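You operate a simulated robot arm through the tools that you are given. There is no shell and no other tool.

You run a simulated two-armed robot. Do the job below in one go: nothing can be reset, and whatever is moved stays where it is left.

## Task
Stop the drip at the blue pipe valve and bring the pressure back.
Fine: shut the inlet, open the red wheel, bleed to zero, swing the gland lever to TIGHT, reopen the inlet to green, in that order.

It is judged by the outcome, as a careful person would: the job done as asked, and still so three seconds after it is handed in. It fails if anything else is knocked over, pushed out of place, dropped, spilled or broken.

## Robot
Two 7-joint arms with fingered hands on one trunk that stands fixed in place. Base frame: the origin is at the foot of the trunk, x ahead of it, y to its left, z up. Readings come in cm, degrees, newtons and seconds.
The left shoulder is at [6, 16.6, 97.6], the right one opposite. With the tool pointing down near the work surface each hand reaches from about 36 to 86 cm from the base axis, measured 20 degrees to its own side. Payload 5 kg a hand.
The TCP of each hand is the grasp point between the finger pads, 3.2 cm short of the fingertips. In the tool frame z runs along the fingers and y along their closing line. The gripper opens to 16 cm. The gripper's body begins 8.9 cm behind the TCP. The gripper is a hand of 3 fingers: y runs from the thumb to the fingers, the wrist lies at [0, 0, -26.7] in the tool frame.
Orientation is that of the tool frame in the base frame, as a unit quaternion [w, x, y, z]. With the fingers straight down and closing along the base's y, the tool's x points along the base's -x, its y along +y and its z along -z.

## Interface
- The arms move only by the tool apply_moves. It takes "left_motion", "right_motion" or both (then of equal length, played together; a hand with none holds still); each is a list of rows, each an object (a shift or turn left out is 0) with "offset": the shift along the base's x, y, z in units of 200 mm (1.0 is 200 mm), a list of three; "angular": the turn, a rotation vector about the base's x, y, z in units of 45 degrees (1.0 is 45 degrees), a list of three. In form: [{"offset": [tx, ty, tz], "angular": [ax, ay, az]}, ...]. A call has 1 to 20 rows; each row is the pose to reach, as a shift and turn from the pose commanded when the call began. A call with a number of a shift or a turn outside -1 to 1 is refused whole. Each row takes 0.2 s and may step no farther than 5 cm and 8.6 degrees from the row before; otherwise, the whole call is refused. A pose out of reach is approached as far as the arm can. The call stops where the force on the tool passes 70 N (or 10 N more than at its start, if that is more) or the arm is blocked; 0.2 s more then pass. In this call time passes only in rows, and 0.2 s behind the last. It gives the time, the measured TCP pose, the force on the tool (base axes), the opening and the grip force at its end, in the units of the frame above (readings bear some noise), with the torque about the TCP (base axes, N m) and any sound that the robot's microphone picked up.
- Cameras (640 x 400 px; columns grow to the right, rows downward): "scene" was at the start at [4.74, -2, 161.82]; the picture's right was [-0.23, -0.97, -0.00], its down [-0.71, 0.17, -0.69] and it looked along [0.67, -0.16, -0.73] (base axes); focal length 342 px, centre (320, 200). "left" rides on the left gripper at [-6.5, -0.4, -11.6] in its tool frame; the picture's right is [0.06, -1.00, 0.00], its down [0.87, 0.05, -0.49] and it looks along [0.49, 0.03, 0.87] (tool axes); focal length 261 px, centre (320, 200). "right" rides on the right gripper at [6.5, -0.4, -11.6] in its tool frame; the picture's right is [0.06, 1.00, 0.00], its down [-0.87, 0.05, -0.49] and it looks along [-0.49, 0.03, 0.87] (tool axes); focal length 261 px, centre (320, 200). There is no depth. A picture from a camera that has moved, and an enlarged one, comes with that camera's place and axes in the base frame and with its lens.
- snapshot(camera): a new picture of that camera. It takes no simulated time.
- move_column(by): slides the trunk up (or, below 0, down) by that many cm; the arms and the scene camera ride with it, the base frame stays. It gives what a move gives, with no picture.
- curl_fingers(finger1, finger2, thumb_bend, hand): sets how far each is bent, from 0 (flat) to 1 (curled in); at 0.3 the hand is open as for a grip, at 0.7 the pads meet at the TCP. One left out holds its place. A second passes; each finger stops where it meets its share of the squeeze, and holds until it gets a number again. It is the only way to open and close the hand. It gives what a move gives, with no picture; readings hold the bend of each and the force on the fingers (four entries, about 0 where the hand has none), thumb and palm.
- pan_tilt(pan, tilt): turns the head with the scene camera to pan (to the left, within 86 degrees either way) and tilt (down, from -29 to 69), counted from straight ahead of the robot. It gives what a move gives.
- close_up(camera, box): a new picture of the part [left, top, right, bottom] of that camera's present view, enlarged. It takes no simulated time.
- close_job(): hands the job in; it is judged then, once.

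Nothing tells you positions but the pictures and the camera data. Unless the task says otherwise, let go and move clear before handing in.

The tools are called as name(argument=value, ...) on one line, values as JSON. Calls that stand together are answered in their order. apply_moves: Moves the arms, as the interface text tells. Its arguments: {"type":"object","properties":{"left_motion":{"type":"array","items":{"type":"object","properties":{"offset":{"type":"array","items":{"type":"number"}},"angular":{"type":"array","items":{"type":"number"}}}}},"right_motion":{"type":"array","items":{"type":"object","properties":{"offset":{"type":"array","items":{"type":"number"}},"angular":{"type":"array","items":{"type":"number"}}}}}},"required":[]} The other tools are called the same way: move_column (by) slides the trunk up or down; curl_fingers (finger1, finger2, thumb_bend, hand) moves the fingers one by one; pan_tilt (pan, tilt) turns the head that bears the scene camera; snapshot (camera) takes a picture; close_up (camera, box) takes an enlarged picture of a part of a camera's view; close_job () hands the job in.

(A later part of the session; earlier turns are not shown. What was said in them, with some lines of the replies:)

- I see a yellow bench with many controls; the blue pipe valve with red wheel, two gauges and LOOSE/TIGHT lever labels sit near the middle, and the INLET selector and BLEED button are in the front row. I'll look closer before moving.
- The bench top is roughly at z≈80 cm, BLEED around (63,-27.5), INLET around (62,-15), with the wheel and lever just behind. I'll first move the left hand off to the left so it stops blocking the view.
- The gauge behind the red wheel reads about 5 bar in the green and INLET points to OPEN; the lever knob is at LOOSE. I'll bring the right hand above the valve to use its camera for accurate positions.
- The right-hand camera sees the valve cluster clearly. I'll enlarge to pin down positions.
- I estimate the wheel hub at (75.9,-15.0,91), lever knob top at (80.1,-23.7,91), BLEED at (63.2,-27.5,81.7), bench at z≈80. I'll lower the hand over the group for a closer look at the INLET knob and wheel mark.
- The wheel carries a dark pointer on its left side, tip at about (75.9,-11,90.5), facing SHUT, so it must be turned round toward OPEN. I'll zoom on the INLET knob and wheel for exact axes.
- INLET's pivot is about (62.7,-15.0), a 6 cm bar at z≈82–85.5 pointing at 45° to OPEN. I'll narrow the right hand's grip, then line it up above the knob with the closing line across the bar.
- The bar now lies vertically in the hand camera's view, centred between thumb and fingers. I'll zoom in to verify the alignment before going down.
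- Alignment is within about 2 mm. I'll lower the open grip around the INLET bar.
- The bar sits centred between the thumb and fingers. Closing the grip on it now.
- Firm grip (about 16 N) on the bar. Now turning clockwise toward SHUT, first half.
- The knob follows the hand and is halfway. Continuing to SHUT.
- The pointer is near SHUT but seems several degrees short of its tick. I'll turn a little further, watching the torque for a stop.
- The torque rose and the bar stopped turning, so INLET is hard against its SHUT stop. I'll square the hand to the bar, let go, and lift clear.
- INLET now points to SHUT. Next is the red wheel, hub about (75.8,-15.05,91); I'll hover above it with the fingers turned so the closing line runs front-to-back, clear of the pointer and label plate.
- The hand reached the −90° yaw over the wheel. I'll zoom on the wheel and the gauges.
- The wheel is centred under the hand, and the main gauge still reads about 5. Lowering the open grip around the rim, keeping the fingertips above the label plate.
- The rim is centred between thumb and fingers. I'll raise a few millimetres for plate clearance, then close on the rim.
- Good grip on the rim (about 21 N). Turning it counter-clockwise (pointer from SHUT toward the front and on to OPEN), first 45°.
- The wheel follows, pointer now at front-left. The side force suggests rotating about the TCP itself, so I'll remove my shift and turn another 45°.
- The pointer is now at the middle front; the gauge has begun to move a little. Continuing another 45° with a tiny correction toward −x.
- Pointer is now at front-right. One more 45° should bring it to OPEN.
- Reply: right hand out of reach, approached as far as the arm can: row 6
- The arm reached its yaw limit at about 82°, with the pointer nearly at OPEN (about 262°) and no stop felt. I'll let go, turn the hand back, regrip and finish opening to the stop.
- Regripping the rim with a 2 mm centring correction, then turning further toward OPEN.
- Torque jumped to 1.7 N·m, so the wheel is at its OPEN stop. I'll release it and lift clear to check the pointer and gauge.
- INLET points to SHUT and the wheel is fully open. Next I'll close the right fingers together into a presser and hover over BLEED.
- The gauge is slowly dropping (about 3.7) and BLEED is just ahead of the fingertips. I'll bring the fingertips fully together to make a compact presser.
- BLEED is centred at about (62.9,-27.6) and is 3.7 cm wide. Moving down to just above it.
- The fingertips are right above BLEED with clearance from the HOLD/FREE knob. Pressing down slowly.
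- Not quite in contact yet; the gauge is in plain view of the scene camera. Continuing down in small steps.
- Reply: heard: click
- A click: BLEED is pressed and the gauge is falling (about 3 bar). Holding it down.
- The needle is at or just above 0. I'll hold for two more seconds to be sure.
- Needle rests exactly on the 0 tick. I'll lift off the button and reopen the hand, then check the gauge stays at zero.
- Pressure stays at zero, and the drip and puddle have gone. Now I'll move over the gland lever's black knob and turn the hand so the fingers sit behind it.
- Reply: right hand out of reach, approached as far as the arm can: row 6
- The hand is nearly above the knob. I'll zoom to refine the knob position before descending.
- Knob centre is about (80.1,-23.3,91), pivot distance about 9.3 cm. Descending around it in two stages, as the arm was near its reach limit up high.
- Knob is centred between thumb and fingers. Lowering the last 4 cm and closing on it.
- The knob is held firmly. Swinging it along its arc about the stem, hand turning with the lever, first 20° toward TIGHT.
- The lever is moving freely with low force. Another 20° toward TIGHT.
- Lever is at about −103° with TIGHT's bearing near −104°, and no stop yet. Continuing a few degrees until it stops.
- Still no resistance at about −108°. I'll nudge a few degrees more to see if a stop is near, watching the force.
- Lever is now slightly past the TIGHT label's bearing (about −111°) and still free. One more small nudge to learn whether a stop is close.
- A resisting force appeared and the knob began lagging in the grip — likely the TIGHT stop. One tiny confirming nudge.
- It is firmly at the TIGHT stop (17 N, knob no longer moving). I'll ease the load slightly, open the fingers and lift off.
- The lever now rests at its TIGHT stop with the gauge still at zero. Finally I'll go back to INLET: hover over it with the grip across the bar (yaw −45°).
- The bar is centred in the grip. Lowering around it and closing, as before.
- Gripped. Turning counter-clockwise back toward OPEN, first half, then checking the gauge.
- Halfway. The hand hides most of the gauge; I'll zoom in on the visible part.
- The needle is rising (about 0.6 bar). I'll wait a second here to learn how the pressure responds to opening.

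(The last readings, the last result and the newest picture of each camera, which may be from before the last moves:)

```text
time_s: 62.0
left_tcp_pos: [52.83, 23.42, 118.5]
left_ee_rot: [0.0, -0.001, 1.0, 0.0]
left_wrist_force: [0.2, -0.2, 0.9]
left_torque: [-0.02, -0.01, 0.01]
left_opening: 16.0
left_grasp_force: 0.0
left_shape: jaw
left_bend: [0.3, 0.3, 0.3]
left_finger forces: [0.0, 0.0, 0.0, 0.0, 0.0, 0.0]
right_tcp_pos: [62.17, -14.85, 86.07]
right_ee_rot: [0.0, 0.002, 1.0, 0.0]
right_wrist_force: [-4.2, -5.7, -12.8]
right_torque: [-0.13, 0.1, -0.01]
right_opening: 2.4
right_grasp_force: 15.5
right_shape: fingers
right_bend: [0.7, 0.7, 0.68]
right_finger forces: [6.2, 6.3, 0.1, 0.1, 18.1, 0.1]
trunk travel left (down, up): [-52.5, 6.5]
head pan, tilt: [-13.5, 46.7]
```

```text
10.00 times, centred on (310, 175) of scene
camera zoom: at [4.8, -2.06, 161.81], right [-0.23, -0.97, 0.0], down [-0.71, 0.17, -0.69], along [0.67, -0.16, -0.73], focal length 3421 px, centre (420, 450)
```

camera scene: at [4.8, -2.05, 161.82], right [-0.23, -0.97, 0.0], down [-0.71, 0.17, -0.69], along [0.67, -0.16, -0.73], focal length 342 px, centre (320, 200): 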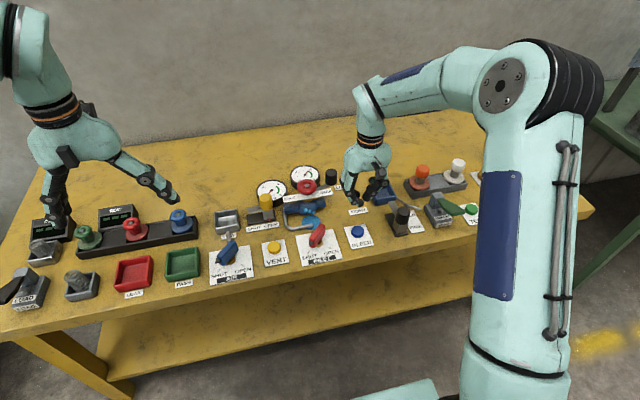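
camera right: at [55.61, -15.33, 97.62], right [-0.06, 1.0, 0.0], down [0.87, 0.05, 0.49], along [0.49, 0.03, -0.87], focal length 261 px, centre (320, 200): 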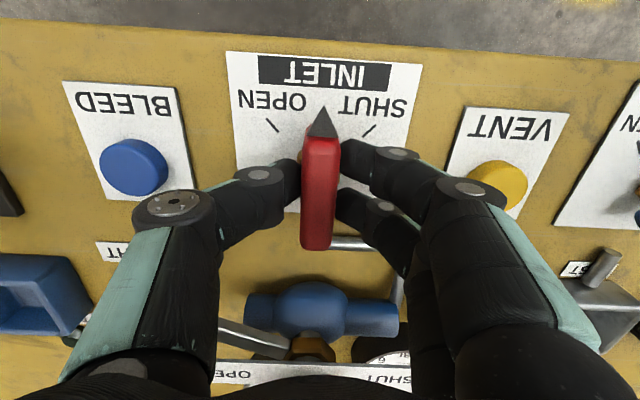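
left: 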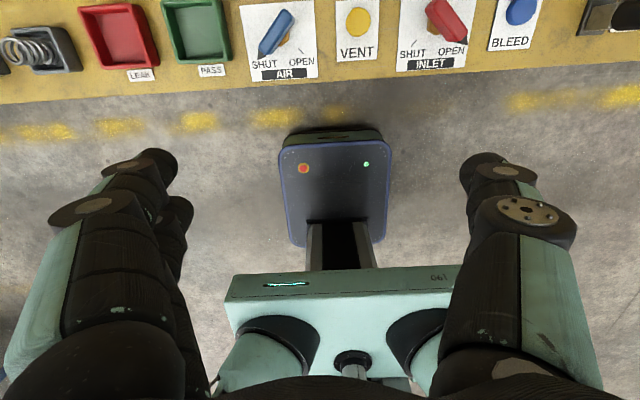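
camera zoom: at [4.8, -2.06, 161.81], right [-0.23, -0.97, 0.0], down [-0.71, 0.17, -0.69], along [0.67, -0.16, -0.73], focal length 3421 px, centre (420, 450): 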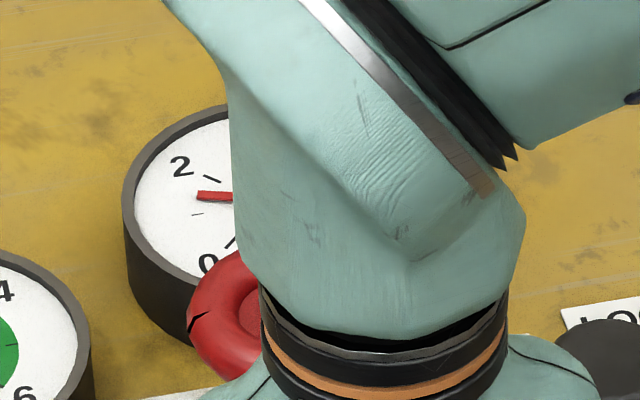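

Pressure keeps building (about 1.5 bar). Continuing the turn to OPEN, its original position.

apply_moves(right_motion=[{"offset": [-0.002, -0.003, 0], "angular": [0, 0, 0.1667]}, {"offset": [-0.003, -0.005, 0], "angular": [0, 0, 0.3333]}, {"offset": [-0.003, -0.005, 0], "angular": [0, 0, 0.5]}, {"offset": [-0.003, -0.005, 0], "angular": [0, 0, 0.6667]}, {"offset": [-0.003, -0.005, 0], "angular": [0, 0, 0.8333]}, {"offset": [-0.003, -0.005, 0], "angular": [0, 0, 1.0]}])

snapshot(camera="right")

close_up(camera="scene", box=[285, 155, 335, 195])

```text
time_s: 63.4
left_tcp_pos: [52.77, 23.42, 118.51]
left_ee_rot: [-0.001, 0.0, 1.0, -0.001]
left_wrist_force: [-1.0, 0.0, 0.7]
left_torque: [-0.03, 0.01, 0.01]
left_opening: 15.99
left_grasp_force: 0.0
left_shape: jaw
left_bend: [0.3, 0.3, 0.3]
left_finger forces: [0.0, 0.1, 0.1, 0.0, 0.1, 0.0]
right_tcp_pos: [62.28, -15.08, 86.06]
right_ee_rot: [0.0, -0.382, 0.924, 0.0]
right_wrist_force: [-2.6, -8.4, -9.5]
right_torque: [-0.19, 0.03, -0.08]
right_opening: 2.42
right_grasp_force: 15.7
right_shape: fingers
right_bend: [0.7, 0.7, 0.68]
right_finger forces: [7.1, 7.1, 0.0, 0.0, 17.6, 0.0]
trunk travel left (down, up): [-52.5, 6.5]
head pan, tilt: [-13.5, 46.7]
```

```text
taken
camera right: at [57.78, -19.98, 97.64], right [-0.75, 0.66, 0.0], down [0.58, 0.65, 0.49], along [0.33, 0.37, -0.87], focal length 261 px, centre (320, 200)
```

right: 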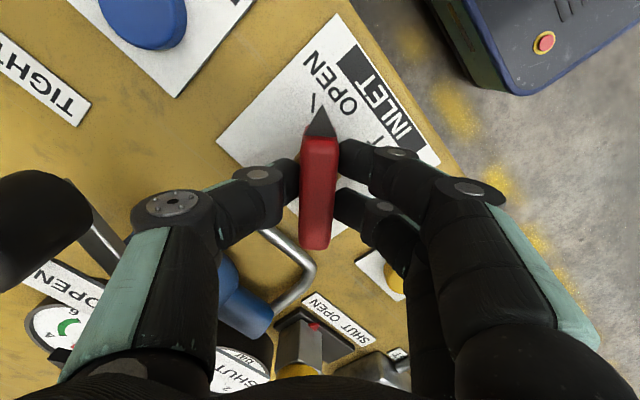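

```text
10.00 times, centred on (310, 175) of scene
camera zoom: at [4.79, -2.08, 161.82], right [-0.23, -0.97, 0.0], down [-0.71, 0.17, -0.69], along [0.67, -0.16, -0.73], focal length 3421 px, centre (420, 450)
```

zoom: 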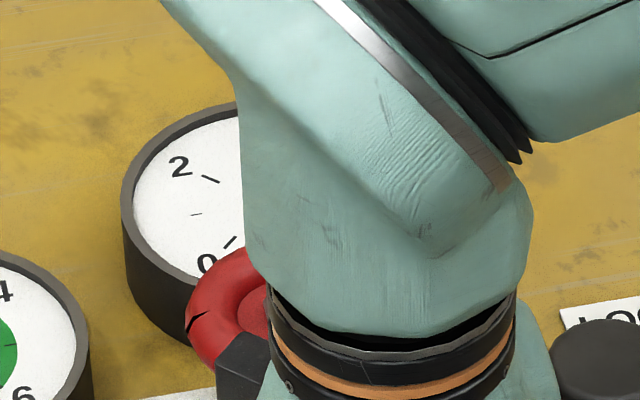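

INLET is back at its original OPEN position. I'll release, lift clear, and read the gauge.

curl_fingers(hand="right", finger1=0.52, finger2=0.52, thumb_bend=0.52)

apply_moves(right_motion=[{"offset": [0, 0, 0.2]}, {"offset": [0, 0, 0.4]}, {"offset": [0, 0, 0.6]}, {"offset": [-0.05, -0.1, 0.8], "angular": [0, 0, -0.15]}, {"offset": [-0.1, -0.25, 0.95], "angular": [0, 0, -0.33]}, {"offset": [-0.2, -0.45, 1.0], "angular": [0, 0, -0.5]}, {"offset": [-0.3, -0.65, 1.0], "angular": [0, 0, -0.67]}, {"offset": [-0.4, -0.85, 1.0], "angular": [0, 0, -0.84]}, {"offset": [-0.45, -1.0, 1.0], "angular": [0, 0, -1.0]}])

close_up(camera="scene", box=[250, 140, 400, 260])

close_up(camera="scene", box=[285, 155, 335, 195])

```text
time_s: 64.4
left_tcp_pos: [52.84, 23.45, 118.59]
left_ee_rot: [0.0, 0.0, 1.0, 0.0]
left_wrist_force: [-0.3, 0.7, 0.7]
left_torque: [-0.01, 0.0, -0.02]
left_opening: 16.01
left_grasp_force: 0.1
left_shape: jaw
left_bend: [0.3, 0.3, 0.3]
left_finger forces: [0.1, 0.0, 0.1, 0.0, 0.0, 0.0]
right_tcp_pos: [62.16, -14.92, 86.26]
right_ee_rot: [-0.001, -0.381, 0.924, 0.0]
right_wrist_force: [0.2, 0.0, -0.1]
right_torque: [-0.03, 0.01, 0.01]
right_opening: 7.86
right_grasp_force: 0.0
right_shape: fingers
right_bend: [0.52, 0.52, 0.52]
right_finger forces: [0.0, 0.0, 0.0, 0.0, 0.0, 0.1]
trunk travel left (down, up): [-52.5, 6.5]
head pan, tilt: [-13.5, 46.7]
```

```text
time_s: 66.4
left_tcp_pos: [52.81, 23.39, 118.62]
left_ee_rot: [0.0, -0.001, 1.0, 0.0]
left_wrist_force: [-1.1, 0.1, 0.2]
left_torque: [-0.02, -0.04, 0.01]
left_opening: 16.01
left_grasp_force: 0.1
left_shape: jaw
left_bend: [0.3, 0.3, 0.3]
left_finger forces: [0.0, 0.1, 0.0, 0.0, 0.0, 0.1]
right_tcp_pos: [53.26, -35.04, 106.19]
right_ee_rot: [0.0, 0.002, 1.0, 0.0]
right_wrist_force: [0.5, -0.5, 0.6]
right_torque: [-0.02, 0.01, -0.01]
right_opening: 7.87
right_grasp_force: 0.0
right_shape: fingers
right_bend: [0.52, 0.52, 0.52]
right_finger forces: [0.0, 0.0, 0.1, 0.0, 0.1, 0.1]
trunk travel left (down, up): [-52.5, 6.5]
head pan, tilt: [-13.5, 46.7]
```

```text
3.33 times, centred on (325, 200) of scene
camera zoom: at [4.73, -2.03, 161.82], right [-0.23, -0.97, 0.0], down [-0.71, 0.17, -0.69], along [0.67, -0.16, -0.73], focal length 1140 px, centre (303, 200)
```

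zoom: 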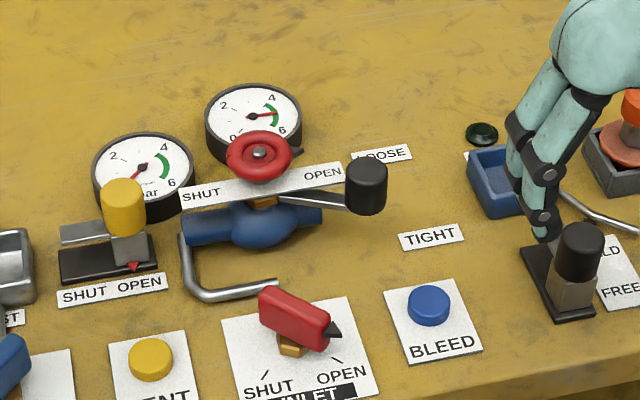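

```text
10.00 times, centred on (310, 175) of scene
camera zoom: at [4.73, -2.03, 161.82], right [-0.23, -0.97, 0.0], down [-0.71, 0.17, -0.69], along [0.67, -0.16, -0.73], focal length 3421 px, centre (420, 450)
```

zoom: 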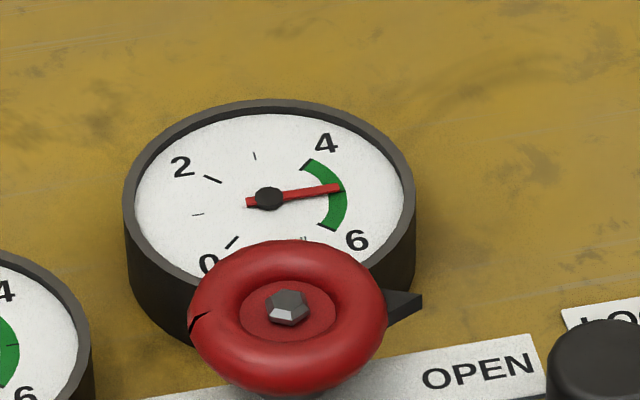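

Gauge is at about 4.8 bar in the green, no drip, lever at TIGHT. I'll move the right hand fully clear and check it holds steady.

apply_moves(right_motion=[{"offset": [-0.05, -0.08, 0.2]}, {"offset": [-0.1, -0.16, 0.4]}, {"offset": [-0.15, -0.25, 0.6]}, {"offset": [-0.2, -0.35, 0.8]}, {"offset": [-0.25, -0.4, 0.95]}, {"offset": [-0.25, -0.4, 0.95]}, {"offset": [-0.25, -0.4, 0.95]}, {"offset": [-0.25, -0.4, 0.95]}, {"offset": [-0.25, -0.4, 0.95]}, {"offset": [-0.25, -0.4, 0.95]}, {"offset": [-0.25, -0.4, 0.95]}, {"offset": [-0.25, -0.4, 0.95]}, {"offset": [-0.25, -0.4, 0.95]}, {"offset": [-0.25, -0.4, 0.95]}, {"offset": [-0.25, -0.4, 0.95]}, {"offset": [-0.25, -0.4, 0.95]}, {"offset": [-0.25, -0.4, 0.95]}, {"offset": [-0.25, -0.4, 0.95]}, {"offset": [-0.25, -0.4, 0.95]}, {"offset": [-0.25, -0.4, 0.95]}])

close_up(camera="scene", box=[250, 140, 400, 260])

close_up(camera="scene", box=[285, 155, 335, 195])

snapshot(camera="scene")

```text
time_s: 70.6
left_tcp_pos: [52.66, 23.36, 118.55]
left_ee_rot: [-0.001, 0.001, 1.0, 0.0]
left_wrist_force: [0.3, 0.3, 0.9]
left_torque: [-0.01, 0.01, -0.01]
left_opening: 15.97
left_grasp_force: 0.1
left_shape: jaw
left_bend: [0.3, 0.3, 0.3]
left_finger forces: [0.1, 0.0, 0.0, 0.0, 0.0, 0.0]
right_tcp_pos: [48.17, -42.67, 124.97]
right_ee_rot: [0.0, 0.002, 1.0, 0.0]
right_wrist_force: [-0.3, 0.6, 0.0]
right_torque: [-0.05, 0.0, 0.0]
right_opening: 7.87
right_grasp_force: 0.1
right_shape: fingers
right_bend: [0.52, 0.52, 0.52]
right_finger forces: [0.0, 0.0, 0.0, 0.0, 0.0, 0.0]
trunk travel left (down, up): [-52.5, 6.5]
head pan, tilt: [-13.5, 46.7]
```

```text
3.33 times, centred on (325, 200) of scene
camera zoom: at [4.74, -2.0, 161.82], right [-0.23, -0.97, 0.0], down [-0.71, 0.17, -0.69], along [0.67, -0.16, -0.73], focal length 1140 px, centre (303, 200)
```

zoom: 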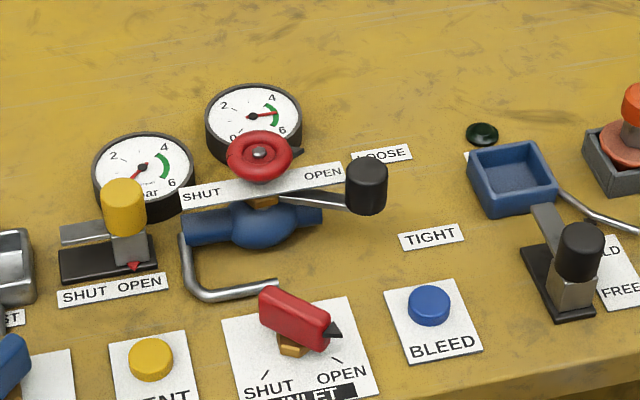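

```text
10.00 times, centred on (310, 175) of scene
camera zoom: at [4.74, -2.0, 161.82], right [-0.23, -0.97, 0.0], down [-0.71, 0.17, -0.69], along [0.67, -0.16, -0.73], focal length 3421 px, centre (420, 450)
```

zoom: 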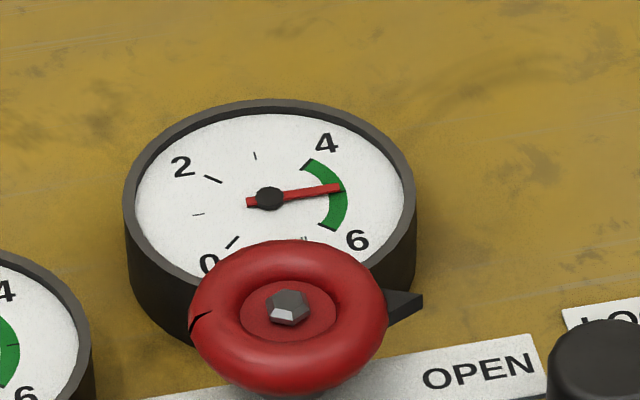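

```text
taken
camera scene: at [4.74, -2.0, 161.82], right [-0.23, -0.97, 0.0], down [-0.71, 0.17, -0.69], along [0.67, -0.16, -0.73], focal length 342 px, centre (320, 200)
```

scene: 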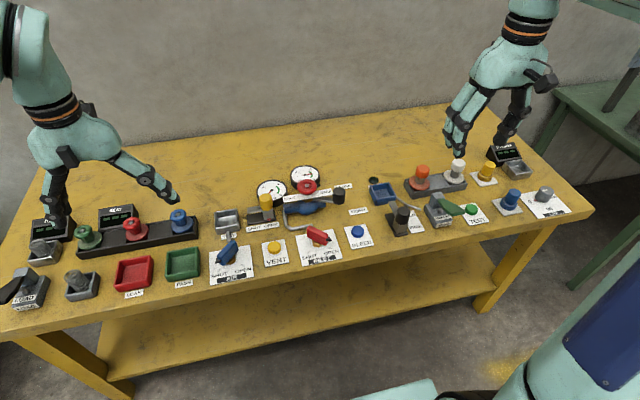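

The blue pipe valve no longer drips. The gauge holds steady in the green at about 5 bar, INLET and the wheel are at OPEN, and the lever rests at TIGHT. Nothing else on the bench was disturbed and both hands are clear, so I'm handing the job in.

close_job()

```text
The job is handed in.
```

The drip at the blue pipe valve has stopped. The pressure is back in the green at about 5 bar and held steady for several seconds before I handed the job in.

I did the steps in the order you gave:

1. **Inlet shut:** I turned INLET clockwise to its SHUT stop.
2. **Red wheel opened:** I turned it counter-clockwise until it met its OPEN stop. This took two grips, because the wrist ran out of travel partway.
3. **Bled to zero:** I held BLEED down until the needle sat on 0. It stayed at 0 after I let go.
4. **Gland lever to TIGHT:** I swung the lever until it met a firm stop. The stop is roughly 10° past where the TIGHT label points, and I left the lever there.
5. **Inlet reopened:** I turned INLET back to the OPEN position it started in, and the pressure rose into the green.

In the last pictures nothing else on the bench looks moved. Both hands are clear of the bench.
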